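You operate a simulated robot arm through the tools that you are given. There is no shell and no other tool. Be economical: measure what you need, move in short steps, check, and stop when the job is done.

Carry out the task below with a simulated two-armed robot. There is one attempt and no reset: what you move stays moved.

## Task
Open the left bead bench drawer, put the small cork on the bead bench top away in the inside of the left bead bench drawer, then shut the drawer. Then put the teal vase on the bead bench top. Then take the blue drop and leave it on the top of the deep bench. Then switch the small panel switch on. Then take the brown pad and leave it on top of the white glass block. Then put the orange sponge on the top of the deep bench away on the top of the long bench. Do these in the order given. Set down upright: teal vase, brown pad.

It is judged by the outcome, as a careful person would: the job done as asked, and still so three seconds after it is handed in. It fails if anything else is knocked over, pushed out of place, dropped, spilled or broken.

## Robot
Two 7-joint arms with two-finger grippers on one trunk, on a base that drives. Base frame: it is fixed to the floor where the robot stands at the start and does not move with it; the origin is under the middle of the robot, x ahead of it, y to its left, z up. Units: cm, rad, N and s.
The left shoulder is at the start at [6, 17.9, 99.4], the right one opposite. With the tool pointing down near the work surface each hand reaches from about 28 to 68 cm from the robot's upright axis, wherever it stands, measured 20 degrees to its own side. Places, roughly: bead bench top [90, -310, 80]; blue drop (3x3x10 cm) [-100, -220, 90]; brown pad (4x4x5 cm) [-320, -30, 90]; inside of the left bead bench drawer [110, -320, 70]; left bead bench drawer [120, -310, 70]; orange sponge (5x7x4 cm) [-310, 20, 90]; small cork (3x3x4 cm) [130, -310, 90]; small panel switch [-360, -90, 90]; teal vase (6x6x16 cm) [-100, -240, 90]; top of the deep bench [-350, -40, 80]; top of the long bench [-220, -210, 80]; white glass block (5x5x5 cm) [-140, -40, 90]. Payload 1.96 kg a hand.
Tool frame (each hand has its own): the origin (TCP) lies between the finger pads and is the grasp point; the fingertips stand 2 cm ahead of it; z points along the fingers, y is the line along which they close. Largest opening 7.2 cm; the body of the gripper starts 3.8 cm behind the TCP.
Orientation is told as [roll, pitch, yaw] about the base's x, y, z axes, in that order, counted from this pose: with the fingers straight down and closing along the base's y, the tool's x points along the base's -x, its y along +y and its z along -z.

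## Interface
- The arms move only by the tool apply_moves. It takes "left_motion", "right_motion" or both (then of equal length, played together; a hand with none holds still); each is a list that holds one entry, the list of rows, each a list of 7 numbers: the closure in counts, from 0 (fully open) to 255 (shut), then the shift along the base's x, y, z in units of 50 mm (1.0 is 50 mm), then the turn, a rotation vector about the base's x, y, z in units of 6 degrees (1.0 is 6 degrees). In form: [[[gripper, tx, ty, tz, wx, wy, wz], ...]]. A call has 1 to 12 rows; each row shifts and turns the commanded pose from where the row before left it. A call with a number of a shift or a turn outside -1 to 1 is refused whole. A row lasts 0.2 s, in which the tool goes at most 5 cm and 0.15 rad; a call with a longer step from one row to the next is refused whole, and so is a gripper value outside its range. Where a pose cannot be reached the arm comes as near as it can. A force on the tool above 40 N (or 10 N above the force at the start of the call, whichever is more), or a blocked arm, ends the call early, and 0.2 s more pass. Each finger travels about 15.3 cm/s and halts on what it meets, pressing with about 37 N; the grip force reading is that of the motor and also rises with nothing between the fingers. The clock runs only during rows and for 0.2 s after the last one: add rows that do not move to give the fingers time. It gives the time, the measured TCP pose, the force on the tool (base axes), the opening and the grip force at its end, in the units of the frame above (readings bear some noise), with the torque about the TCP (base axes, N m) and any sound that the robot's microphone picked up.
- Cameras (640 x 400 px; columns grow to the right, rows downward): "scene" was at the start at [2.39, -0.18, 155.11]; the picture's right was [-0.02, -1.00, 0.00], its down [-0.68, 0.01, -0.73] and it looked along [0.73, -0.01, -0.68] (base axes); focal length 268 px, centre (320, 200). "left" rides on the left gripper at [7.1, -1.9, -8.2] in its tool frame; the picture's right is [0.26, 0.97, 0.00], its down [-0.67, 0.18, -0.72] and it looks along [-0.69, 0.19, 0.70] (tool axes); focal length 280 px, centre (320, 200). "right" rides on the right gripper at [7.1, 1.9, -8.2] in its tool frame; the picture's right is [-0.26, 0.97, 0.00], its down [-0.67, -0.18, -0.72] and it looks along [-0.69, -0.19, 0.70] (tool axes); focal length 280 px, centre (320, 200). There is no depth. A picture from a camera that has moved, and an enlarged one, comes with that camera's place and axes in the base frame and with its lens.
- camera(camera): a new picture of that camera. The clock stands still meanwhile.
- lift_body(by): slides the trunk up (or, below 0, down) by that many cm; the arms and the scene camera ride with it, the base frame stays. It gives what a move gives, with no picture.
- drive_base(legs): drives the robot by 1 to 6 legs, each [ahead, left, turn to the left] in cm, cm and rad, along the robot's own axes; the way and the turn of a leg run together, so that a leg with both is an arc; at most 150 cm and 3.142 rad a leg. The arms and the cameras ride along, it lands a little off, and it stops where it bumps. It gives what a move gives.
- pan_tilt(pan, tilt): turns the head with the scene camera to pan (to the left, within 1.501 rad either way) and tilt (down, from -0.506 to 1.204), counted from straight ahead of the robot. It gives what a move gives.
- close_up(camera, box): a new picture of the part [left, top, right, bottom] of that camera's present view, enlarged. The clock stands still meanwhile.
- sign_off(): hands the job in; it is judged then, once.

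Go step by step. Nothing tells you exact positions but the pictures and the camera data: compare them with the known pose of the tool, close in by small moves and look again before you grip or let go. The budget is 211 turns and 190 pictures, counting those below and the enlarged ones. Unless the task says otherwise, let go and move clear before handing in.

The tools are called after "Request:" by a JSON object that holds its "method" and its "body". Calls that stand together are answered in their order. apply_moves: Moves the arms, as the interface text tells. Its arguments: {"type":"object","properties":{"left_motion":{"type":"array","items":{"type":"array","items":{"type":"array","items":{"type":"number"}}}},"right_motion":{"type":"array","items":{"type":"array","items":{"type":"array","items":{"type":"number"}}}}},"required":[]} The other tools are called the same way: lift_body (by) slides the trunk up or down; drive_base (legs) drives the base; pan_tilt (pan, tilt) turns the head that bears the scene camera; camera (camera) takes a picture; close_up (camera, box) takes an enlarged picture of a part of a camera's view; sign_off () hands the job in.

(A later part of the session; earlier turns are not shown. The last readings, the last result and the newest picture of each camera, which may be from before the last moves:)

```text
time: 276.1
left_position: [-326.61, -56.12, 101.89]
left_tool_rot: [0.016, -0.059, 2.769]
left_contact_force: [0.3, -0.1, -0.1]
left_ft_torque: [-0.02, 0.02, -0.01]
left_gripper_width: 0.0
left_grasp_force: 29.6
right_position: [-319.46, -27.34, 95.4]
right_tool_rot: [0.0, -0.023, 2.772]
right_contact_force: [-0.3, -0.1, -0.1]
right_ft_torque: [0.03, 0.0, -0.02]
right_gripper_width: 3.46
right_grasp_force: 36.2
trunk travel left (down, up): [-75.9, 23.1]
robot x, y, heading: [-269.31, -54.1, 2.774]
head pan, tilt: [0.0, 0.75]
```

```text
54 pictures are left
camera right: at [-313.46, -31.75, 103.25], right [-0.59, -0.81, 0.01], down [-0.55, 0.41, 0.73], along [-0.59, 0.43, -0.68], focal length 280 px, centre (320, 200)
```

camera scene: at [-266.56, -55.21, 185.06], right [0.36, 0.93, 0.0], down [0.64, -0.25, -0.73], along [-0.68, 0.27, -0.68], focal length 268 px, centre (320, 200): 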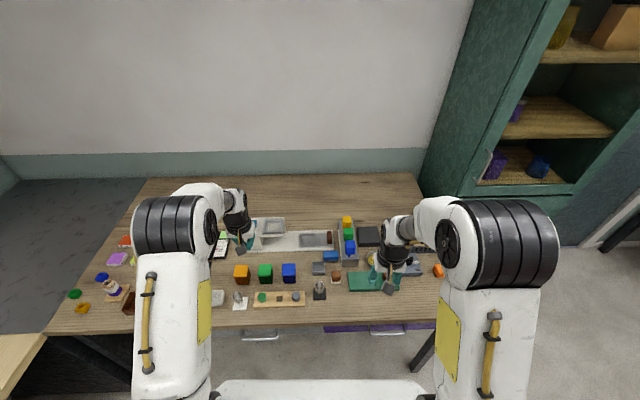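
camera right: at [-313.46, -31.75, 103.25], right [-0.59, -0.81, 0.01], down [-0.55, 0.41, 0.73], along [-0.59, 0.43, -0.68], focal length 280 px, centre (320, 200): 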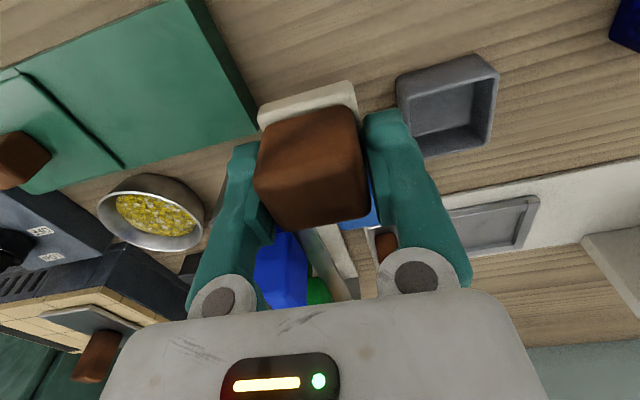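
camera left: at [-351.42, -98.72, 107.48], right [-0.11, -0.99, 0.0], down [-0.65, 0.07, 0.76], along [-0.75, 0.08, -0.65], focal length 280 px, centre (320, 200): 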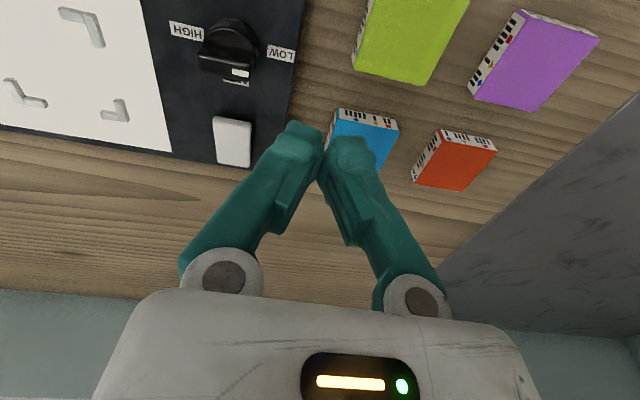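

The pad is held. I raise up, draw in the hand, back away and drive round to the front side of the middle table where the white block stands.

Request:
{"method": "lift_body", "body": {"by": 16}}

Request:
{"method": "drive_base", "body": {"legs": [[-19, 0, 0], [0, -118, 0], [0, 0, 1.58]]}}

Request:
{"method": "camera", "body": {"camera": "scene"}}

```text
time: 278.0
left_position: [-326.51, -56.12, 117.84]
left_tool_rot: [0.016, -0.059, 2.767]
left_contact_force: [-0.4, -0.2, 0.7]
left_ft_torque: [0.01, 0.02, -0.03]
left_gripper_width: 0.02
left_grasp_force: 29.9
right_position: [-319.5, -27.41, 111.33]
right_tool_rot: [0.002, -0.023, 2.772]
right_contact_force: [-0.3, 0.0, -1.0]
right_ft_torque: [0.02, -0.06, -0.01]
right_gripper_width: 3.46
right_grasp_force: 37.2
trunk travel left (down, up): [-91.9, 7.1]
robot x, y, heading: [-268.86, -54.12, 2.774]
head pan, tilt: [0.0, 0.75]
```

```text
time: 289.0
left_position: [-205.69, -8.9, 117.84]
left_tool_rot: [0.016, -0.06, -1.942]
left_contact_force: [-0.5, -0.1, -1.0]
left_ft_torque: [-0.02, 0.01, 0.01]
left_gripper_width: 0.01
left_grasp_force: 29.7
right_position: [-234.46, -1.78, 111.27]
right_tool_rot: [0.002, -0.021, -1.939]
right_contact_force: [-0.3, 0.2, -0.6]
right_ft_torque: [-0.02, 0.02, 0.02]
right_gripper_width: 3.46
right_grasp_force: 37.8
trunk travel left (down, up): [-91.9, 7.1]
robot x, y, heading: [-207.45, 48.75, -1.936]
head pan, tilt: [0.0, 0.75]
```

```text
53 pictures are left
camera scene: at [-208.65, 46.48, 183.06], right [-0.93, 0.36, 0.0], down [0.25, 0.64, -0.73], along [-0.26, -0.68, -0.68], focal length 268 px, centre (320, 200)
```

scene: 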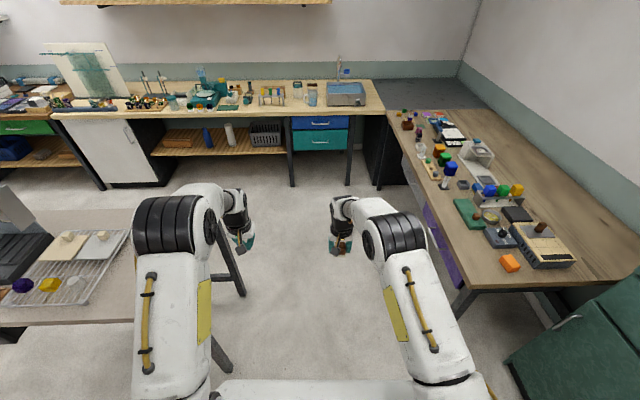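

Request:
{"method": "drive_base", "body": {"legs": [[0, 108, 0]]}}

Request:
{"method": "camera", "body": {"camera": "scene"}}

Request:
{"method": "camera", "body": {"camera": "right"}}

```text
time: 294.5
left_position: [-105.17, -47.28, 117.88]
left_tool_rot: [0.016, -0.06, -1.938]
left_contact_force: [-0.1, -0.9, 0.9]
left_ft_torque: [-0.02, -0.01, 0.0]
left_gripper_width: 0.01
left_grasp_force: 30.2
right_position: [-133.95, -40.38, 111.25]
right_tool_rot: [0.002, -0.023, -1.933]
right_contact_force: [-0.4, 0.4, -0.5]
right_ft_torque: [-0.03, 0.02, 0.02]
right_gripper_width: 3.44
right_grasp_force: 36.6
trunk travel left (down, up): [-91.9, 7.1]
robot x, y, heading: [-107.62, 10.27, -1.933]
head pan, tilt: [0.0, 0.75]
```

```text
52 pictures are left
camera scene: at [-108.45, 8.1, 183.06], right [-0.93, 0.36, 0.0], down [0.24, 0.64, -0.73], along [-0.26, -0.68, -0.68], focal length 268 px, centre (320, 200)
```

scene: 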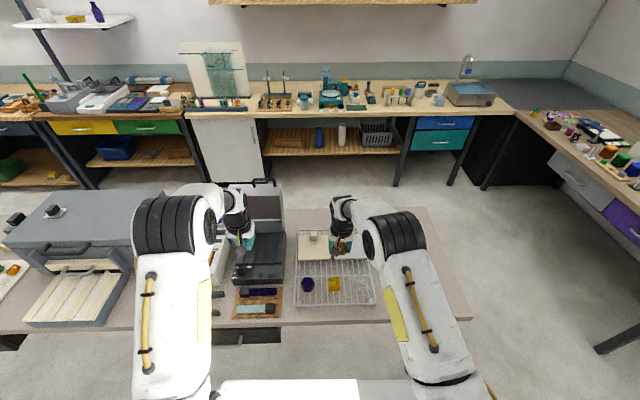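

```text
51 pictures are left
camera right: at [-129.69, -34.21, 119.23], right [0.81, -0.59, 0.01], down [-0.41, -0.55, 0.73], along [-0.42, -0.59, -0.68], focal length 280 px, centre (320, 200)
```

right: 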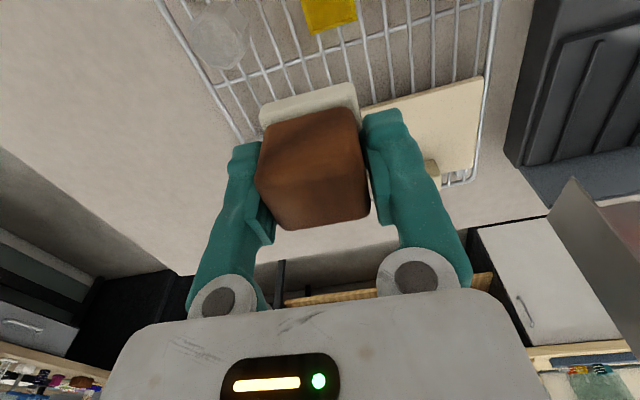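

Request:
{"method": "close_up", "body": {"camera": "scene", "box": [290, 225, 402, 315]}}

Request:
{"method": "close_up", "body": {"camera": "right", "box": [160, 0, 320, 100]}}

```text
4.44 times, centred on (346, 270) of scene
camera zoom: at [-108.45, 8.1, 183.06], right [-0.93, 0.36, 0.0], down [0.24, 0.64, -0.73], along [-0.26, -0.68, -0.68], focal length 1192 px, centre (204, -111)
```

zoom: 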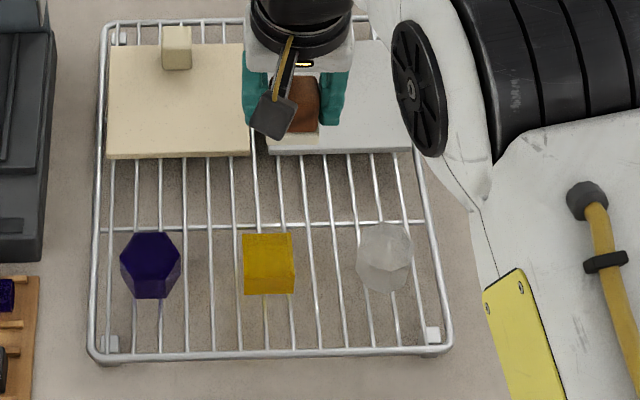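

```text
4.00 times, centred on (240, 50) of right
camera zoom: at [-129.69, -34.21, 119.23], right [0.81, -0.59, 0.01], down [-0.41, -0.55, 0.73], along [-0.42, -0.59, -0.68], focal length 1122 px, centre (640, 800)
```

zoom: 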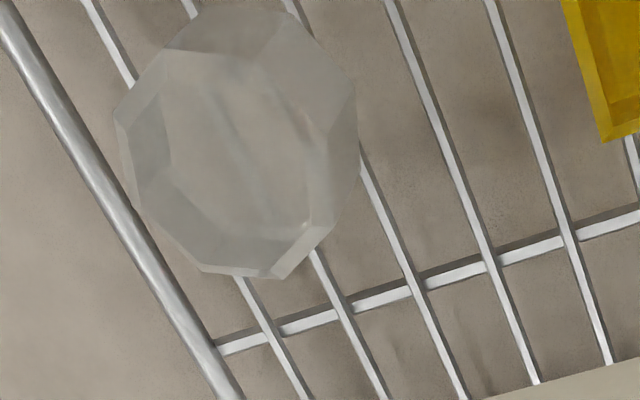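

The white glass block (clear cut cube on the wire rack) is centred near (-142.4,-36.0), top at about z=92.5. I bring the pad over it.

Request:
{"method": "apply_moves", "body": {"right_motion": [[[200, -0.85, 0.44, 0, 0, 0, 0], [200, -0.84, 0.44, 0, 0, 0, 0], [200, 0, 0, 0, 0, 0, 0]]]}}

Request:
{"method": "lift_body", "body": {"by": -11}}

Request:
{"method": "camera", "body": {"camera": "right"}}

Request:
{"method": "close_up", "body": {"camera": "scene", "box": [290, 205, 418, 305]}}

```text
time: 295.3
left_position: [-104.98, -47.33, 117.86]
left_tool_rot: [0.014, -0.06, -1.937]
left_contact_force: [-0.3, -0.2, -0.3]
left_ft_torque: [0.04, -0.02, 0.0]
left_gripper_width: 0.03
left_grasp_force: 29.2
right_position: [-142.09, -36.08, 111.38]
right_tool_rot: [0.0, -0.025, -1.933]
right_contact_force: [-0.6, 0.5, -1.6]
right_ft_torque: [0.0, 0.01, 0.0]
right_gripper_width: 3.46
right_grasp_force: 36.4
trunk travel left (down, up): [-91.9, 7.1]
robot x, y, heading: [-107.72, 10.25, -1.936]
head pan, tilt: [0.0, 0.75]
```

```text
time: 296.7
left_position: [-105.1, -47.22, 106.92]
left_tool_rot: [0.017, -0.06, -1.938]
left_contact_force: [0.1, 0.6, -0.2]
left_ft_torque: [-0.01, -0.02, -0.02]
left_gripper_width: 0.0
left_grasp_force: 29.4
right_position: [-142.2, -35.91, 100.39]
right_tool_rot: [0.002, -0.023, -1.932]
right_contact_force: [0.5, 0.5, 0.1]
right_ft_torque: [0.01, 0.0, 0.0]
right_gripper_width: 3.46
right_grasp_force: 36.7
trunk travel left (down, up): [-80.9, 18.1]
robot x, y, heading: [-107.7, 10.22, -1.937]
head pan, tilt: [0.0, 0.75]
```

```text
48 pictures are left
camera right: at [-138.08, -29.78, 108.26], right [0.81, -0.59, 0.01], down [-0.41, -0.55, 0.73], along [-0.42, -0.59, -0.68], focal length 280 px, centre (320, 200)
```

right: 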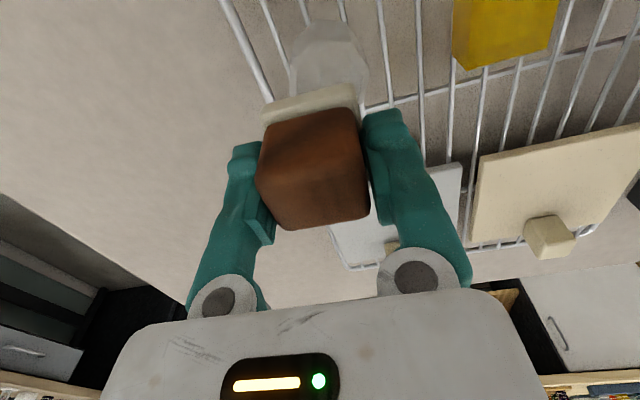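

```text
4.00 times, centred on (354, 255) of scene
camera zoom: at [-108.4, 8.11, 172.07], right [-0.93, 0.36, 0.0], down [0.24, 0.64, -0.73], along [-0.26, -0.68, -0.68], focal length 1073 px, centre (184, -20)
```

zoom: 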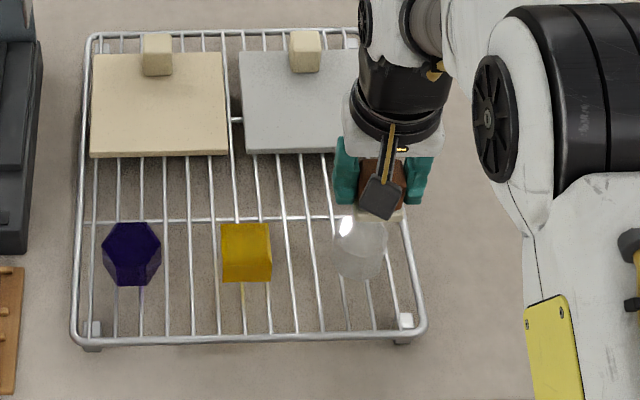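

Request:
{"method": "apply_moves", "body": {"right_motion": [[[200, 0, 0.02, -0.4, 0, 0, 0], [200, 0, 0, -0.3, 0, 0, 0], [200, 0, 0, 0, 0, 0, 0]]]}}

Request:
{"method": "camera", "body": {"camera": "right"}}

Request:
{"method": "close_up", "body": {"camera": "scene", "box": [354, 230, 418, 280]}}

```text
time: 297.5
left_position: [-105.11, -47.17, 106.79]
left_tool_rot: [0.017, -0.058, -1.937]
left_contact_force: [-0.2, -0.1, -0.5]
left_ft_torque: [-0.01, 0.0, 0.01]
left_gripper_width: 0.02
left_grasp_force: 29.6
right_position: [-142.26, -35.69, 96.78]
right_tool_rot: [0.0, -0.023, -1.933]
right_contact_force: [0.1, 0.3, 0.3]
right_ft_torque: [0.0, 0.0, -0.01]
right_gripper_width: 3.46
right_grasp_force: 37.4
trunk travel left (down, up): [-80.9, 18.1]
robot x, y, heading: [-107.6, 10.36, -1.935]
head pan, tilt: [0.0, 0.75]
```

```text
46 pictures are left
camera right: at [-138.03, -29.67, 104.7], right [0.81, -0.59, 0.01], down [-0.41, -0.55, 0.73], along [-0.42, -0.59, -0.68], focal length 280 px, centre (320, 200)
```

right: 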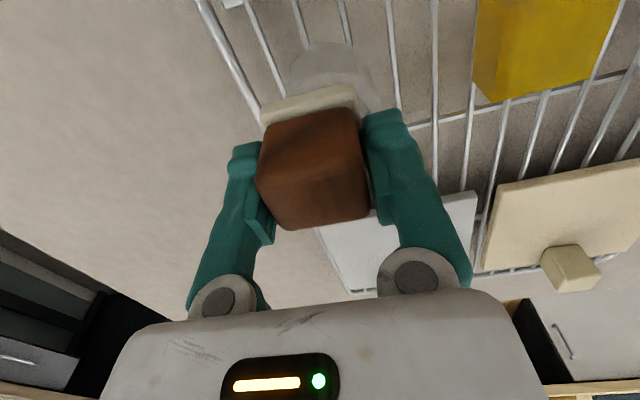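

```text
8.00 times, centred on (386, 255) of scene
camera zoom: at [-108.37, 8.1, 172.06], right [-0.93, 0.36, 0.0], down [0.24, 0.64, -0.73], along [-0.26, -0.68, -0.68], focal length 2146 px, centre (-208, -240)
```

zoom: 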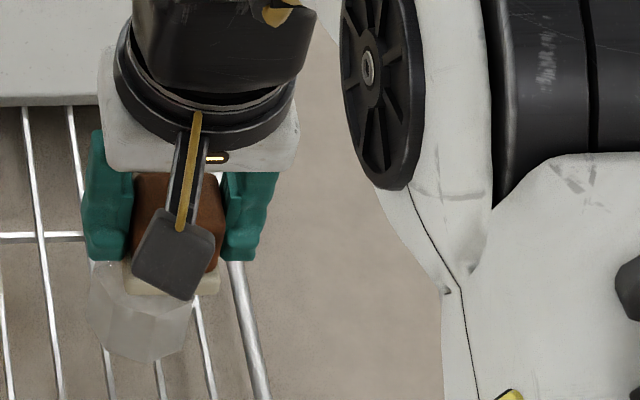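

Request:
{"method": "apply_moves", "body": {"right_motion": [[[200, 0.09, -0.14, 0, 0, 0, 0], [200, 0, 0, -0.08, 0, 0, 0], [200, 0, 0, 0, 0, 0, 0]]]}}

Request:
{"method": "close_up", "body": {"camera": "scene", "box": [354, 230, 418, 280]}}

Request:
{"method": "close_up", "body": {"camera": "right", "box": [220, 20, 420, 145]}}

```text
time: 298.3
left_position: [-105.29, -47.26, 106.86]
left_tool_rot: [0.015, -0.059, -1.937]
left_contact_force: [0.1, 1.1, -0.4]
left_ft_torque: [-0.03, -0.02, 0.02]
left_gripper_width: 0.0
left_grasp_force: 29.6
right_position: [-141.86, -36.58, 96.41]
right_tool_rot: [0.001, -0.023, -1.932]
right_contact_force: [0.1, 0.1, 0.0]
right_ft_torque: [0.0, 0.04, 0.0]
right_gripper_width: 3.44
right_grasp_force: 36.9
trunk travel left (down, up): [-80.9, 18.1]
robot x, y, heading: [-107.95, 10.56, -1.934]
head pan, tilt: [0.0, 0.75]
```

```text
8.00 times, centred on (386, 255) of scene
camera zoom: at [-108.39, 8.08, 172.06], right [-0.93, 0.36, 0.0], down [0.24, 0.64, -0.73], along [-0.26, -0.68, -0.68], focal length 2146 px, centre (-208, -240)
```

zoom: 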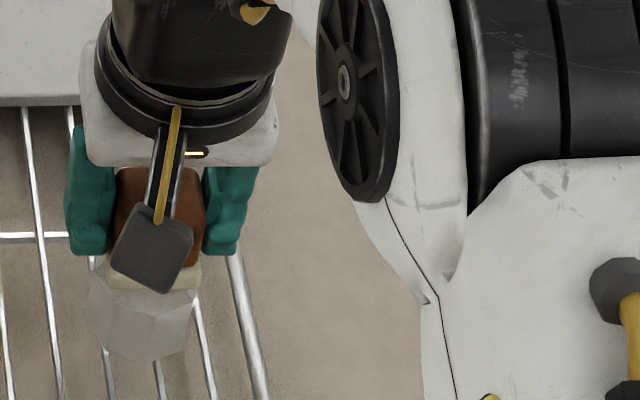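

```text
3.20 times, centred on (320, 82) of right
camera zoom: at [-137.61, -30.41, 104.33], right [0.81, -0.59, 0.01], down [-0.41, -0.55, 0.73], along [-0.42, -0.59, -0.68], focal length 897 px, centre (320, 576)
```

zoom: 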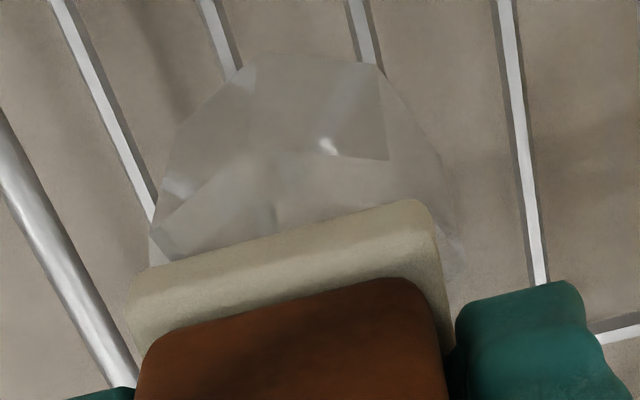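

Request:
{"method": "apply_moves", "body": {"right_motion": [[[200, 0, 0, -0.05, 0, 0, 0], [200, 0, 0, -0.05, 0, 0, 0], [200, 0, 0, -0.05, 0, 0, 0], [200, 0, 0, -0.05, 0, 0, 0], [200, 0, 0, 0, 0, 0, 0]]]}}

Request:
{"method": "apply_moves", "body": {"right_motion": [[[200, 0, 0, -0.05, 0, 0, 0], [200, 0, 0, -0.05, 0, 0, 0], [200, 0, 0, 0, 0, 0, 0]]]}}

```text
time: 299.3
left_position: [-105.0, -46.97, 107.1]
left_tool_rot: [0.014, -0.064, -1.937]
left_contact_force: [-0.1, 0.3, -0.1]
left_ft_torque: [0.0, 0.0, 0.0]
left_gripper_width: 0.03
left_grasp_force: 30.0
right_position: [-141.95, -36.64, 96.0]
right_tool_rot: [-0.001, -0.035, -1.935]
right_contact_force: [1.6, 7.6, 25.0]
right_ft_torque: [0.74, -0.25, 0.01]
right_gripper_width: 3.46
right_grasp_force: 37.2
trunk travel left (down, up): [-80.9, 18.1]
robot x, y, heading: [-107.87, 10.12, -1.938]
head pan, tilt: [0.0, 0.75]
stopped in row 4 (right hand): the force on the tool passed its limit at 43 N (the readings are from after the stop); the commanded pose is now the measured one
```

```text
time: 299.8
left_position: [-104.95, -46.86, 107.09]
left_tool_rot: [0.013, -0.063, -1.936]
left_contact_force: [0.4, -0.3, 1.1]
left_ft_torque: [0.01, 0.03, 0.01]
left_gripper_width: 0.01
left_grasp_force: 29.5
right_position: [-142.03, -36.91, 96.08]
right_tool_rot: [0.001, -0.044, -1.934]
right_contact_force: [4.1, 8.3, 28.2]
right_ft_torque: [0.78, -0.32, 0.01]
right_gripper_width: 3.46
right_grasp_force: 37.1
trunk travel left (down, up): [-80.9, 18.1]
robot x, y, heading: [-107.71, 10.39, -1.935]
head pan, tilt: [0.0, 0.75]
stopped in row 2 (right hand): the force on the tool passed its limit at 44 N (the readings are from after the stop); the commanded pose is now the measured one
```

Request:
{"method": "apply_moves", "body": {"right_motion": [[[200, 0, 0.02, 0.05, 0.19, -0.07, 0], [200, 0, 0, 0, 0, 0, 0]]]}}

Request:
{"method": "close_up", "body": {"camera": "scene", "box": [354, 230, 418, 280]}}

```text
time: 300.4
left_position: [-104.99, -47.21, 106.96]
left_tool_rot: [0.013, -0.063, -1.936]
left_contact_force: [0.0, -1.2, -0.1]
left_ft_torque: [0.01, 0.02, 0.01]
left_gripper_width: 0.0
left_grasp_force: 29.7
right_position: [-141.98, -36.92, 96.05]
right_tool_rot: [0.0, -0.019, -1.932]
right_contact_force: [1.6, -3.5, 14.8]
right_ft_torque: [-0.21, -0.04, 0.02]
right_gripper_width: 3.45
right_grasp_force: 36.7
trunk travel left (down, up): [-80.9, 18.1]
robot x, y, heading: [-107.84, 10.16, -1.936]
head pan, tilt: [0.0, 0.75]
```

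```text
8.00 times, centred on (386, 255) of scene
camera zoom: at [-108.23, 8.19, 172.06], right [-0.93, 0.36, 0.0], down [0.24, 0.64, -0.73], along [-0.26, -0.68, -0.68], focal length 2146 px, centre (-208, -240)
```

zoom: 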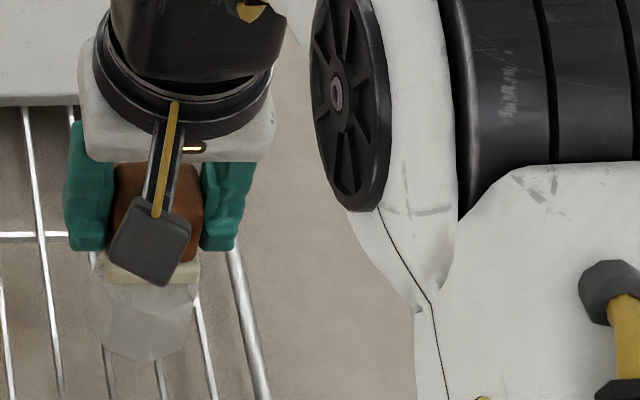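

Request:
{"method": "apply_moves", "body": {"right_motion": [[[170, 0, 0, 0.02, 0, 0, 0], [130, 0, 0, 0, 0, 0, 0], [90, 0, 0, 0, 0, 0, 0], [60, 0, 0, 0, 0, 0, 0], [60, 0, 0, 0, 0, 0, 0], [60, 0, 0, 0.2, 0, 0, 0], [60, 0, 0, 0.6, 0, 0, 0], [60, 0, 0, 0.8, 0, 0, 0]]]}}

Request:
{"method": "camera", "body": {"camera": "right"}}

Request:
{"method": "close_up", "body": {"camera": "scene", "box": [338, 220, 434, 295]}}

```text
time: 302.2
left_position: [-105.02, -47.07, 106.88]
left_tool_rot: [0.016, -0.062, -1.938]
left_contact_force: [-0.1, -0.4, -0.8]
left_ft_torque: [-0.01, -0.04, -0.01]
left_gripper_width: 0.0
left_grasp_force: 29.9
right_position: [-142.13, -36.72, 104.17]
right_tool_rot: [0.0, -0.017, -1.934]
right_contact_force: [0.5, 0.6, 0.2]
right_ft_torque: [0.0, -0.03, 0.0]
right_gripper_width: 5.51
right_grasp_force: 0.0
trunk travel left (down, up): [-80.9, 18.1]
robot x, y, heading: [-107.63, 10.14, -1.93]
head pan, tilt: [0.0, 0.75]
```

```text
41 pictures are left
camera right: at [-137.81, -30.7, 112.19], right [0.81, -0.59, 0.01], down [-0.41, -0.55, 0.73], along [-0.42, -0.59, -0.69], focal length 280 px, centre (320, 200)
```

right: 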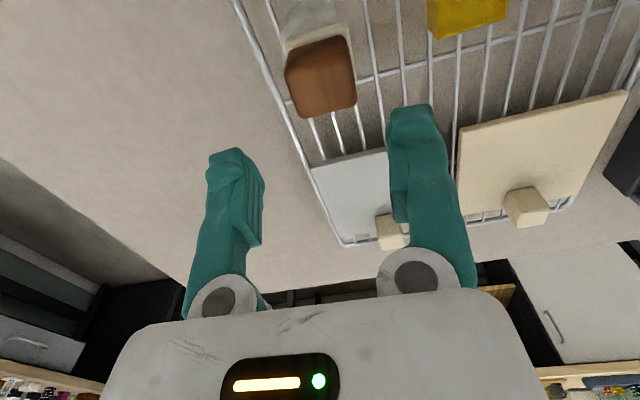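

```text
5.33 times, centred on (386, 258) of scene
camera zoom: at [-108.33, 8.19, 172.06], right [-0.93, 0.36, 0.0], down [0.24, 0.64, -0.73], along [-0.26, -0.68, -0.68], focal length 1430 px, centre (-32, -107)
```

zoom: 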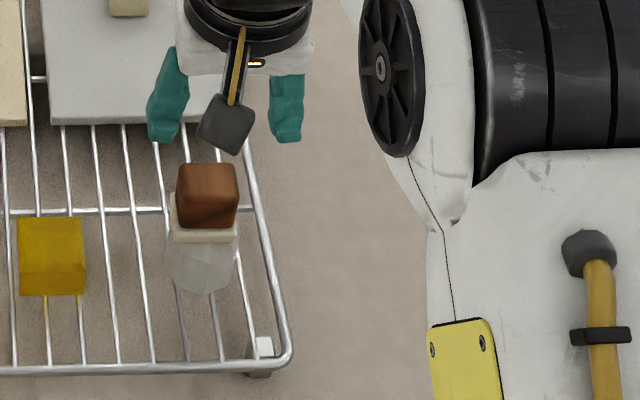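

The pad stands upright on the glass block. Now the orange sponge: I raise up and drive back to the near end of the deep bench.

Request:
{"method": "lift_body", "body": {"by": 12}}

Request:
{"method": "drive_base", "body": {"legs": [[0, -112, 0], [0, 0, -1.575], [0, 79, 0]]}}

Request:
{"method": "camera", "body": {"camera": "scene"}}

Request:
{"method": "camera", "body": {"camera": "right"}}

```text
time: 303.7
left_position: [-105.19, -47.15, 118.96]
left_tool_rot: [0.015, -0.06, -1.938]
left_contact_force: [-0.1, 0.2, -0.3]
left_ft_torque: [-0.01, 0.01, 0.0]
left_gripper_width: 0.0
left_grasp_force: 29.8
right_position: [-142.08, -36.82, 116.23]
right_tool_rot: [0.002, -0.017, -1.934]
right_contact_force: [0.7, -0.2, 0.5]
right_ft_torque: [0.0, -0.02, 0.01]
right_gripper_width: 5.5
right_grasp_force: 0.0
trunk travel left (down, up): [-92.9, 6.1]
robot x, y, heading: [-107.58, 10.28, -1.936]
head pan, tilt: [0.0, 0.75]
```

```text
time: 317.1
left_position: [-299.09, -24.26, 118.82]
left_tool_rot: [0.016, -0.059, 2.76]
left_contact_force: [0.5, 0.2, 0.9]
left_ft_torque: [-0.03, -0.01, 0.0]
left_gripper_width: 0.01
left_grasp_force: 29.6
right_position: [-288.36, 12.52, 116.24]
right_tool_rot: [0.002, -0.015, 2.764]
right_contact_force: [1.0, 0.4, 0.3]
right_ft_torque: [0.0, 0.01, 0.01]
right_gripper_width: 5.5
right_grasp_force: 0.2
trunk travel left (down, up): [-92.9, 6.1]
robot x, y, heading: [-241.98, -22.93, 2.764]
head pan, tilt: [0.0, 0.75]
```

```text
39 pictures are left
camera scene: at [-243.71, -21.77, 184.06], right [0.37, 0.93, 0.0], down [0.63, -0.25, -0.73], along [-0.68, 0.27, -0.68], focal length 268 px, centre (320, 200)
```

scene: 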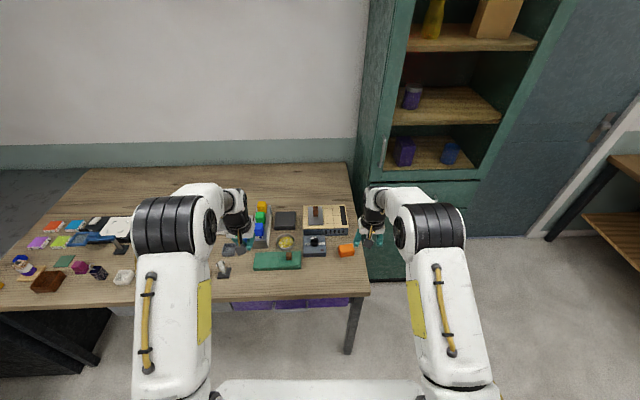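

```text
38 pictures are left
camera right: at [-282.38, 8.13, 124.13], right [-0.6, -0.8, 0.01], down [-0.55, 0.42, 0.73], along [-0.58, 0.43, -0.69], focal length 280 px, centre (320, 200)
```

right: 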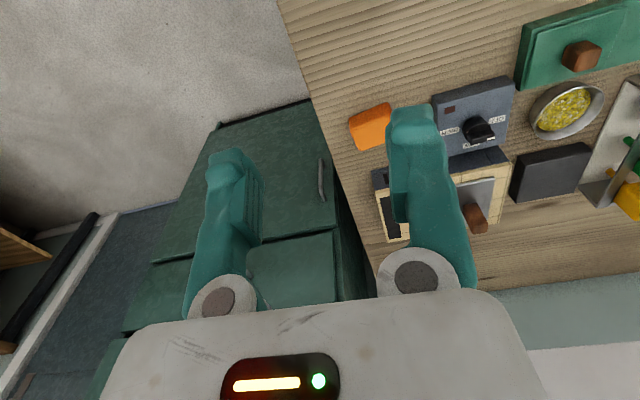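

Request:
{"method": "close_up", "body": {"camera": "scene", "box": [300, 215, 380, 275]}}

Request:
{"method": "close_up", "body": {"camera": "right", "box": [320, 80, 448, 160]}}

```text
6.67 times, centred on (340, 245) of scene
camera zoom: at [-243.71, -21.77, 184.06], right [0.37, 0.93, 0.0], down [0.63, -0.25, -0.73], along [-0.68, 0.27, -0.68], focal length 1788 px, centre (187, -100)
```

zoom: 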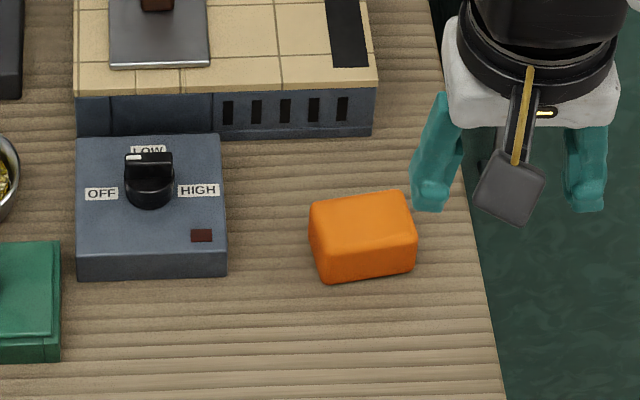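

```text
5.00 times, centred on (384, 120) of right
camera zoom: at [-282.38, 8.13, 124.13], right [-0.6, -0.8, 0.01], down [-0.55, 0.42, 0.73], along [-0.58, 0.43, -0.69], focal length 1402 px, centre (0, 600)
```

zoom: 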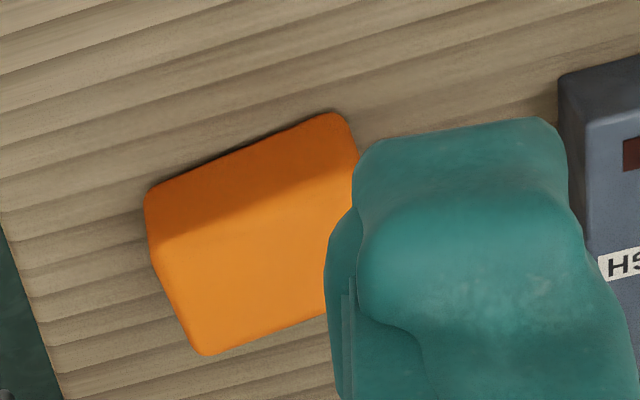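

The sponge lies near (-305.6,15.5) with its long side crosswise (about 11° turned). I drive closer and turn the right hand so it grips the short side.

Request:
{"method": "drive_base", "body": {"legs": [[14, 0, 0]]}}

Request:
{"method": "apply_moves", "body": {"right_motion": [[[0, 0, 0, 0, 0, 0, -1], [0, 0, 0, 0, 0, 0, -1], [0, 0, 0, 0, 0, 0, -1], [0, 0, 0, 0, 0, 0, -1], [0, 0, 0, 0, 0, 0, -1], [0, 0, 0, 0, 0, 0, -1], [0, 0, 0, 0, 0, 0, -1], [0, 0, 0, 0, 0, 0, 0]]]}}

Request:
{"method": "apply_moves", "body": {"right_motion": [[[0, 0, 0, 0, 0, 0, -1], [0, 0, 0, 0, 0, 0, -1], [0, 0, 0, 0, 0, 0, -1], [0, 0, 0, 0, 0, 0, -1], [0, 0, 0, 0, 0, 0, -1], [0, 0, 0, 0, 0, 0, -1], [0, 0, 0, 0, 0, 0, 0]]]}}

Request:
{"method": "lift_body", "body": {"by": -13}}

Request:
{"method": "camera", "body": {"camera": "right"}}

```text
time: 318.4
left_position: [-311.97, -19.23, 118.93]
left_tool_rot: [0.015, -0.062, 2.762]
left_contact_force: [1.2, -0.8, -0.1]
left_ft_torque: [0.02, -0.01, -0.01]
left_gripper_width: 0.02
left_grasp_force: 29.7
right_position: [-301.17, 17.52, 116.23]
right_tool_rot: [0.002, -0.016, 2.765]
right_contact_force: [-0.1, 0.3, 0.0]
right_ft_torque: [-0.02, 0.01, 0.02]
right_gripper_width: 5.5
right_grasp_force: 0.0
trunk travel left (down, up): [-92.9, 6.1]
robot x, y, heading: [-254.41, -17.15, 2.761]
head pan, tilt: [0.0, 0.75]
```

```text
time: 320.2
left_position: [-312.17, -19.17, 118.86]
left_tool_rot: [0.015, -0.06, 2.762]
left_contact_force: [-0.1, -0.3, 0.2]
left_ft_torque: [-0.01, -0.02, 0.0]
left_gripper_width: 0.01
left_grasp_force: 29.6
right_position: [-301.13, 17.57, 116.07]
right_tool_rot: [0.001, -0.015, 2.03]
right_contact_force: [0.4, 1.4, -0.4]
right_ft_torque: [0.0, 0.03, -0.02]
right_gripper_width: 7.21
right_grasp_force: 0.0
trunk travel left (down, up): [-92.9, 6.1]
robot x, y, heading: [-254.52, -17.87, 2.762]
head pan, tilt: [0.0, 0.75]
```

```text
time: 321.8
left_position: [-312.01, -19.28, 118.88]
left_tool_rot: [0.017, -0.059, 2.762]
left_contact_force: [-0.1, 0.3, -0.2]
left_ft_torque: [0.03, 0.05, 0.02]
left_gripper_width: 0.0
left_grasp_force: 29.4
right_position: [-301.22, 17.71, 116.18]
right_tool_rot: [0.0, -0.018, 1.402]
right_contact_force: [-0.3, -1.0, -0.7]
right_ft_torque: [-0.01, -0.02, 0.02]
right_gripper_width: 7.2
right_grasp_force: 0.2
trunk travel left (down, up): [-92.9, 6.1]
robot x, y, heading: [-254.82, -17.59, 2.761]
head pan, tilt: [0.0, 0.75]
```

```text
time: 323.4
left_position: [-312.17, -19.19, 105.97]
left_tool_rot: [0.015, -0.061, 2.761]
left_contact_force: [-0.4, -0.2, 0.0]
left_ft_torque: [-0.01, 0.0, -0.01]
left_gripper_width: 0.04
left_grasp_force: 30.0
right_position: [-301.24, 17.55, 103.29]
right_tool_rot: [0.003, -0.017, 1.405]
right_contact_force: [0.5, 0.0, -0.1]
right_ft_torque: [0.04, 0.01, -0.01]
right_gripper_width: 7.19
right_grasp_force: 0.0
trunk travel left (down, up): [-79.9, 19.1]
robot x, y, heading: [-254.64, -17.58, 2.768]
head pan, tilt: [0.0, 0.75]
```

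```text
35 pictures are left
camera right: at [-304.43, 10.85, 111.17], right [-0.91, 0.42, 0.01], down [0.29, 0.62, 0.73], along [0.3, 0.66, -0.69], focal length 280 px, centre (320, 200)
```

right: 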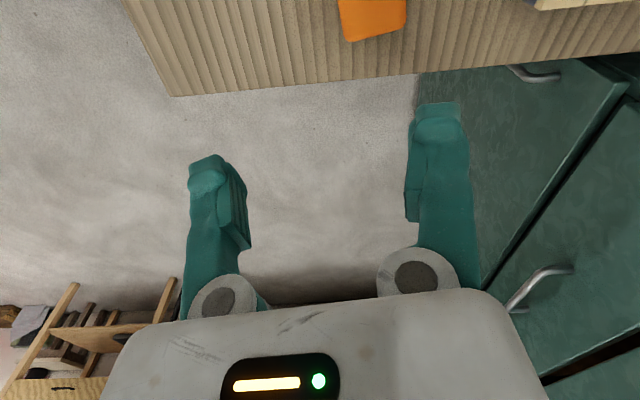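

Request:
{"method": "apply_moves", "body": {"right_motion": [[[0, -0.44, -0.21, -0.2, 0, 0, 0], [0, -0.44, -0.21, -0.5, 0, 0, 0], [0, 0, 0, -0.6, 0, 0, 0], [0, 0, 0, 0, 0, 0, 0]]]}}

Request:
{"method": "camera", "body": {"camera": "right"}}

Request:
{"method": "close_up", "body": {"camera": "scene", "box": [310, 215, 438, 295]}}

```text
time: 324.4
left_position: [-312.24, -19.17, 105.84]
left_tool_rot: [0.013, -0.059, 2.762]
left_contact_force: [0.6, -0.2, -0.2]
left_ft_torque: [0.03, 0.01, 0.01]
left_gripper_width: 0.01
left_grasp_force: 29.7
right_position: [-304.89, 15.82, 97.41]
right_tool_rot: [-0.001, -0.015, 1.404]
right_contact_force: [0.1, 0.5, 0.0]
right_ft_torque: [-0.03, -0.02, 0.0]
right_gripper_width: 7.2
right_grasp_force: 0.1
right hand out of reach, approached as far as the arm can: row 2
trunk travel left (down, up): [-79.9, 19.1]
robot x, y, heading: [-254.64, -17.32, 2.764]
head pan, tilt: [0.0, 0.75]
```

```text
34 pictures are left
camera right: at [-308.1, 9.04, 105.41], right [-0.91, 0.42, 0.0], down [0.29, 0.62, 0.73], along [0.3, 0.66, -0.69], focal length 280 px, centre (320, 200)
```

right: 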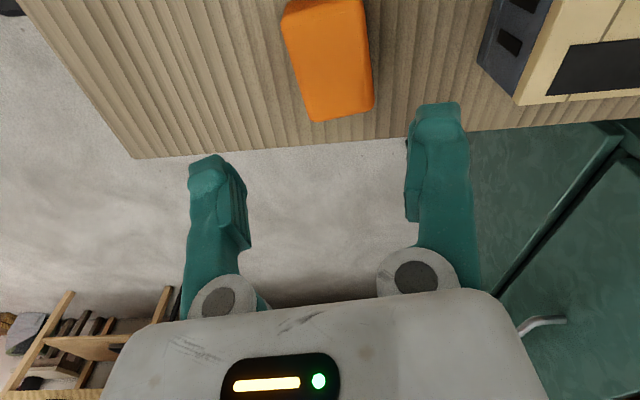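

```text
5.00 times, centred on (374, 255) of scene
camera zoom: at [-256.74, -16.77, 171.06], right [0.37, 0.93, 0.0], down [0.63, -0.25, -0.73], along [-0.68, 0.27, -0.68], focal length 1341 px, centre (50, -75)
```

zoom: 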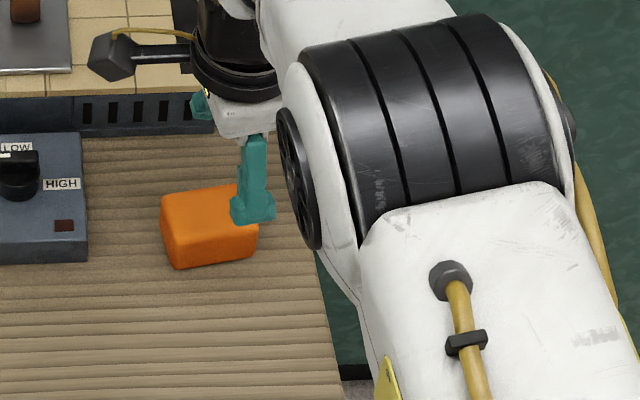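

Request:
{"method": "apply_moves", "body": {"right_motion": [[[0, 0, 0, -0.5, 0, 0, 0], [0, -0.25, -0.17, 0, 0, 0, 0], [0, 0, 0, 0, 0, 0, 0]]]}}

Request:
{"method": "camera", "body": {"camera": "right"}}

```text
time: 325.2
left_position: [-312.2, -19.26, 105.91]
left_tool_rot: [0.014, -0.06, 2.76]
left_contact_force: [0.2, -0.6, 0.1]
left_ft_torque: [0.02, -0.03, -0.01]
left_gripper_width: 0.02
left_grasp_force: 29.1
right_position: [-306.21, 15.02, 94.86]
right_tool_rot: [-0.001, -0.015, 1.404]
right_contact_force: [0.1, 0.3, -0.1]
right_ft_torque: [-0.01, 0.0, 0.02]
right_gripper_width: 7.2
right_grasp_force: 0.1
trunk travel left (down, up): [-79.9, 19.1]
robot x, y, heading: [-254.71, -17.52, 2.764]
head pan, tilt: [0.0, 0.75]
```

```text
32 pictures are left
camera right: at [-309.36, 8.23, 102.89], right [-0.91, 0.42, 0.0], down [0.29, 0.62, 0.73], along [0.3, 0.66, -0.69], focal length 280 px, centre (320, 200)
```

right: 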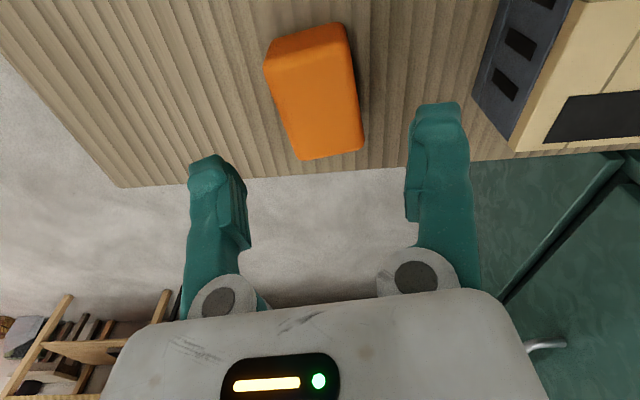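

Request:
{"method": "apply_moves", "body": {"right_motion": [[[0, 0, 0, -0.6, 0, 0, 0], [0, 0, 0, -0.5, 0, 0, 0], [0, 0, 0, -0.3, 0, 0, 0], [0, 0, 0, 0, 0, 0, 0]]]}}

Request:
{"method": "apply_moves", "body": {"right_motion": [[[60, 0, 0, 0, 0, 0, 0], [110, 0, 0, 0, 0, 0, 0], [150, 0, 0, 0, 0, 0, 0], [150, 0, 0, 0, 0, 0, 0]]]}}

Request:
{"method": "camera", "body": {"camera": "right"}}

```text
time: 326.2
left_position: [-312.16, -19.17, 105.93]
left_tool_rot: [0.014, -0.06, 2.762]
left_contact_force: [-1.0, -0.4, 1.1]
left_ft_torque: [0.0, 0.02, 0.01]
left_gripper_width: 0.0
left_grasp_force: 30.0
right_position: [-306.05, 15.1, 88.12]
right_tool_rot: [0.002, -0.014, 1.404]
right_contact_force: [0.0, 0.2, 0.8]
right_ft_torque: [0.01, 0.0, -0.01]
right_gripper_width: 7.21
right_grasp_force: 0.1
trunk travel left (down, up): [-79.9, 19.1]
robot x, y, heading: [-254.75, -17.81, 2.765]
head pan, tilt: [0.0, 0.75]
```

```text
time: 327.2
left_position: [-312.18, -19.3, 105.84]
left_tool_rot: [0.016, -0.06, 2.761]
left_contact_force: [0.3, -0.1, -0.5]
left_ft_torque: [0.0, 0.01, 0.01]
left_gripper_width: 0.03
left_grasp_force: 29.7
right_position: [-306.22, 15.01, 87.99]
right_tool_rot: [0.0, -0.016, 1.404]
right_contact_force: [0.1, -0.1, 0.1]
right_ft_torque: [-0.02, 0.03, -0.02]
right_gripper_width: 4.34
right_grasp_force: 36.6
trunk travel left (down, up): [-79.9, 19.1]
robot x, y, heading: [-254.67, -17.43, 2.77]
head pan, tilt: [0.0, 0.75]
```

```text
31 pictures are left
camera right: at [-309.35, 8.23, 95.97], right [-0.91, 0.42, 0.0], down [0.29, 0.62, 0.73], along [0.3, 0.66, -0.69], focal length 280 px, centre (320, 200)
```

right: 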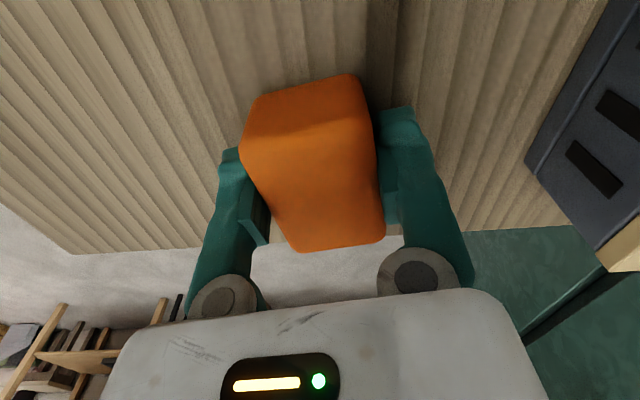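

The sponge is gripped. I lift it, back away and drive to the long bench.

Request:
{"method": "apply_moves", "body": {"right_motion": [[[160, 0, 0, 0.4, 0, 0, 0], [160, 0, 0, 0.6, 0, 0, 0], [160, 0, 0, 0.6, 0, 0, 0], [160, 0, 0, 0, 0, 0, 0]]]}}

Request:
{"method": "lift_body", "body": {"by": 17}}

Request:
{"method": "drive_base", "body": {"legs": [[-17, 0, 0], [0, 80, 0]]}}

Request:
{"method": "drive_base", "body": {"legs": [[0, 0, 1.59], [0, 66, 0]]}}

Request:
{"method": "camera", "body": {"camera": "scene"}}

```text
time: 328.2
left_position: [-312.15, -19.05, 105.96]
left_tool_rot: [0.017, -0.059, 2.761]
left_contact_force: [-0.1, 0.2, 0.9]
left_ft_torque: [-0.02, 0.02, -0.02]
left_gripper_width: 0.01
left_grasp_force: 29.3
right_position: [-306.2, 14.96, 96.1]
right_tool_rot: [0.0, -0.015, 1.404]
right_contact_force: [0.3, 0.4, 0.1]
right_ft_torque: [-0.04, 0.02, 0.02]
right_gripper_width: 4.33
right_grasp_force: 36.6
trunk travel left (down, up): [-79.9, 19.1]
robot x, y, heading: [-254.53, -17.78, 2.763]
head pan, tilt: [0.0, 0.75]
```

```text
time: 330.1
left_position: [-312.16, -19.16, 122.78]
left_tool_rot: [0.016, -0.06, 2.761]
left_contact_force: [0.0, -0.3, 0.3]
left_ft_torque: [0.01, 0.0, 0.03]
left_gripper_width: 0.0
left_grasp_force: 29.6
right_position: [-306.24, 15.05, 113.03]
right_tool_rot: [-0.001, -0.016, 1.402]
right_contact_force: [-0.4, -0.4, 0.2]
right_ft_torque: [-0.01, 0.0, 0.01]
right_gripper_width: 4.33
right_grasp_force: 37.0
trunk travel left (down, up): [-96.9, 2.1]
robot x, y, heading: [-254.54, -17.61, 2.759]
head pan, tilt: [0.0, 0.75]
```

```text
time: 335.5
left_position: [-325.65, -100.23, 122.87]
left_tool_rot: [0.015, -0.06, 2.764]
left_contact_force: [-0.7, 0.2, -0.1]
left_ft_torque: [0.01, 0.0, -0.03]
left_gripper_width: 0.01
left_grasp_force: 29.7
right_position: [-319.83, -65.87, 113.05]
right_tool_rot: [0.001, -0.015, 1.407]
right_contact_force: [0.0, -0.3, 0.2]
right_ft_torque: [-0.01, 0.01, 0.0]
right_gripper_width: 4.33
right_grasp_force: 36.9
trunk travel left (down, up): [-96.9, 2.1]
robot x, y, heading: [-268.15, -98.47, 2.768]
head pan, tilt: [0.0, 0.75]
```

```text
time: 343.0
left_position: [-204.51, -179.31, 122.95]
left_tool_rot: [0.015, -0.061, -1.938]
left_contact_force: [0.0, -1.0, 0.8]
left_ft_torque: [-0.03, -0.03, -0.02]
left_gripper_width: 0.0
left_grasp_force: 29.7
right_position: [-238.78, -173.78, 113.09]
right_tool_rot: [-0.001, -0.016, 2.988]
right_contact_force: [-0.4, -0.5, -0.4]
right_ft_torque: [-0.03, -0.01, -0.02]
right_gripper_width: 4.33
right_grasp_force: 37.5
trunk travel left (down, up): [-96.9, 2.1]
robot x, y, heading: [-206.78, -122.05, -1.933]
head pan, tilt: [0.0, 0.75]
```

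```text
30 pictures are left
camera scene: at [-207.67, -124.05, 188.06], right [-0.93, 0.36, 0.0], down [0.24, 0.64, -0.73], along [-0.26, -0.68, -0.68], focal length 268 px, centre (320, 200)
```

scene: 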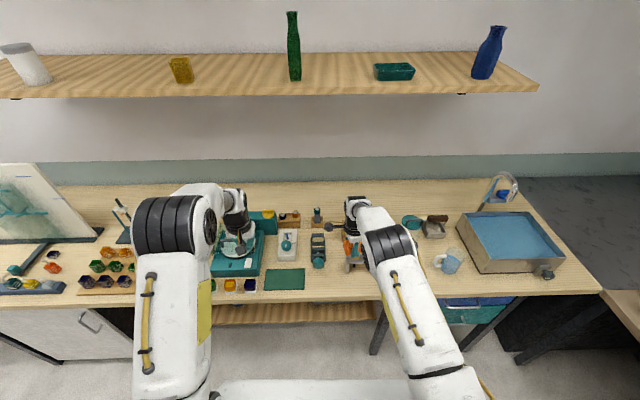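

Request:
{"method": "close_up", "body": {"camera": "scene", "box": [300, 200, 476, 310]}}

Request:
{"method": "camera", "body": {"camera": "right"}}

```text
3.64 times, centred on (388, 255) of scene
camera zoom: at [-207.67, -124.05, 188.06], right [-0.93, 0.36, 0.0], down [0.24, 0.64, -0.73], along [-0.26, -0.68, -0.68], focal length 975 px, centre (73, 0)
```

zoom: 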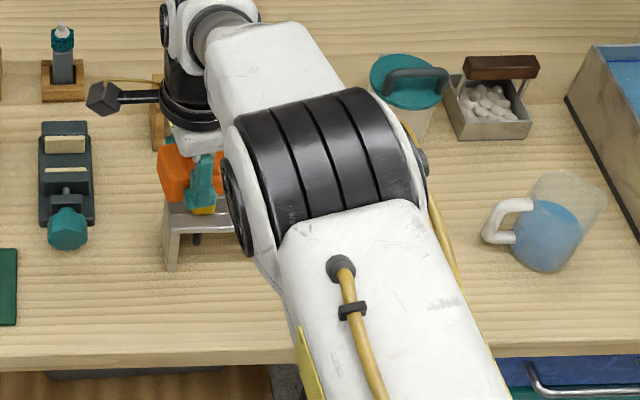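

```text
28 pictures are left
camera right: at [-231.97, -176.83, 121.03], right [-0.41, -0.91, 0.0], down [-0.63, 0.28, 0.73], along [-0.66, 0.29, -0.69], focal length 280 px, centre (320, 200)
```

right: 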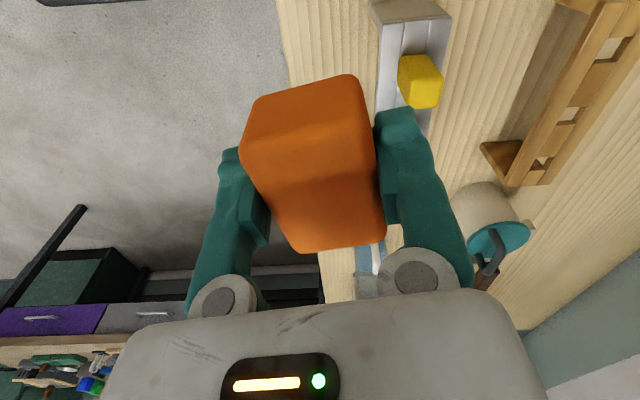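

I see a free strip between the small silver rack and the jug, about (-266,-168.5). I shift the base right and forward so the sponge is over it.

Request:
{"method": "drive_base", "body": {"legs": [[6, -25, 0]]}}

Request:
{"method": "lift_body", "body": {"by": -15}}

Request:
{"method": "camera", "body": {"camera": "right"}}

Request:
{"method": "camera", "body": {"camera": "scene"}}

```text
time: 344.8
left_position: [-229.79, -176.17, 122.9]
left_tool_rot: [0.013, -0.058, -1.938]
left_contact_force: [-0.8, 0.2, -0.2]
left_ft_torque: [0.0, 0.01, 0.01]
left_gripper_width: 0.0
left_grasp_force: 29.5
right_position: [-263.91, -170.71, 113.1]
right_tool_rot: [-0.001, -0.017, 2.986]
right_contact_force: [-0.4, 0.0, 0.1]
right_ft_torque: [0.03, 0.03, 0.02]
right_gripper_width: 4.33
right_grasp_force: 37.0
trunk travel left (down, up): [-96.9, 2.1]
robot x, y, heading: [-231.95, -118.61, -1.934]
head pan, tilt: [0.0, 0.75]
```

```text
time: 346.6
left_position: [-229.87, -176.22, 107.96]
left_tool_rot: [0.017, -0.059, -1.94]
left_contact_force: [0.3, -0.2, -0.5]
left_ft_torque: [0.01, 0.03, 0.0]
left_gripper_width: 0.0
left_grasp_force: 29.2
right_position: [-264.12, -170.63, 98.07]
right_tool_rot: [0.0, -0.017, 2.985]
right_contact_force: [-1.0, 0.5, 0.1]
right_ft_torque: [0.01, 0.01, -0.03]
right_gripper_width: 4.34
right_grasp_force: 37.3
trunk travel left (down, up): [-81.9, 17.1]
robot x, y, heading: [-232.12, -118.88, -1.932]
head pan, tilt: [0.0, 0.75]
```

```text
27 pictures are left
camera right: at [-257.36, -173.63, 106.05], right [-0.41, -0.91, 0.01], down [-0.63, 0.28, 0.73], along [-0.66, 0.29, -0.69], focal length 280 px, centre (320, 200)
```

right: 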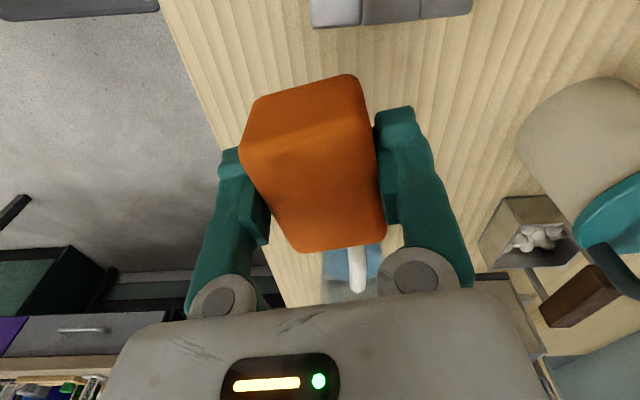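

```text
26 pictures are left
camera scene: at [-232.92, -120.91, 173.07], right [-0.93, 0.36, 0.0], down [0.24, 0.64, -0.73], along [-0.26, -0.68, -0.68], focal length 268 px, centre (320, 200)
```

scene: 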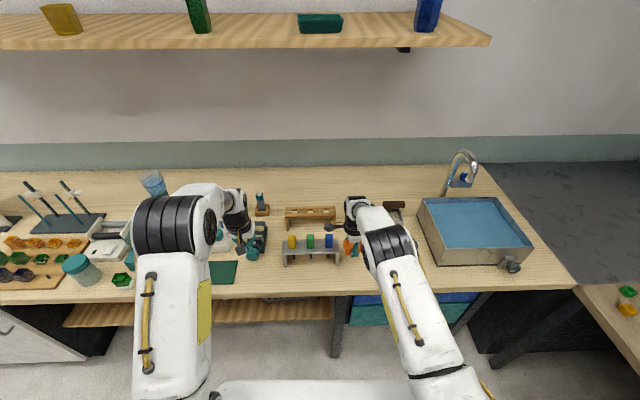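

The silver rack is too near on the left; I shift 4.5 cm right, then lower.

Request:
{"method": "apply_moves", "body": {"right_motion": [[[160, -0.84, 0.32, 0, 0, 0, 0], [160, 0, 0, -0.5, 0, 0, 0], [160, 0, 0, -0.5, 0, 0, 0], [160, 0, 0, 0, 0, 0, 0]]]}}

Request:
{"method": "camera", "body": {"camera": "right"}}

Request:
{"method": "close_up", "body": {"camera": "scene", "box": [310, 195, 438, 275]}}

```text
time: 347.6
left_position: [-229.88, -176.16, 107.83]
left_tool_rot: [0.017, -0.06, -1.937]
left_contact_force: [0.1, 0.0, 0.3]
left_ft_torque: [-0.02, -0.02, 0.0]
left_gripper_width: 0.01
left_grasp_force: 29.2
right_position: [-268.34, -168.99, 93.12]
right_tool_rot: [0.001, -0.017, 2.987]
right_contact_force: [0.0, 0.1, -0.3]
right_ft_torque: [-0.01, 0.02, 0.02]
right_gripper_width: 4.36
right_grasp_force: 37.0
trunk travel left (down, up): [-81.9, 17.1]
robot x, y, heading: [-231.94, -118.65, -1.939]
head pan, tilt: [0.0, 0.75]
```

```text
25 pictures are left
camera right: at [-261.57, -171.98, 101.03], right [-0.41, -0.91, 0.01], down [-0.63, 0.28, 0.73], along [-0.66, 0.29, -0.69], focal length 280 px, centre (320, 200)
```

right: 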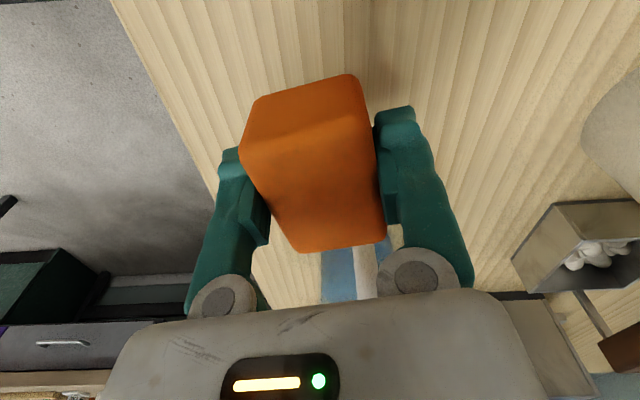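

```text
5.00 times, centred on (374, 235) of scene
camera zoom: at [-232.97, -120.85, 173.07], right [-0.93, 0.36, 0.0], down [0.24, 0.64, -0.73], along [-0.26, -0.68, -0.68], focal length 1341 px, centre (50, 25)
```

zoom: 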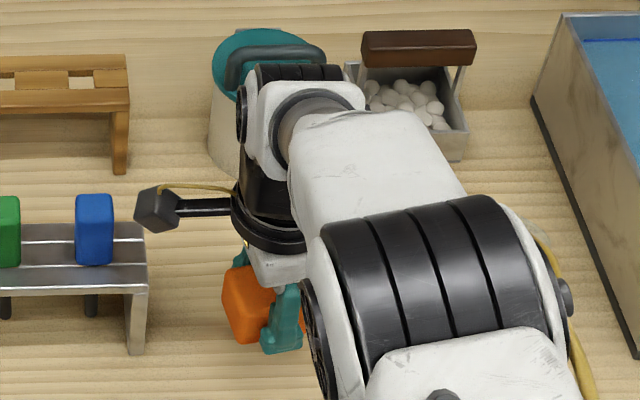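

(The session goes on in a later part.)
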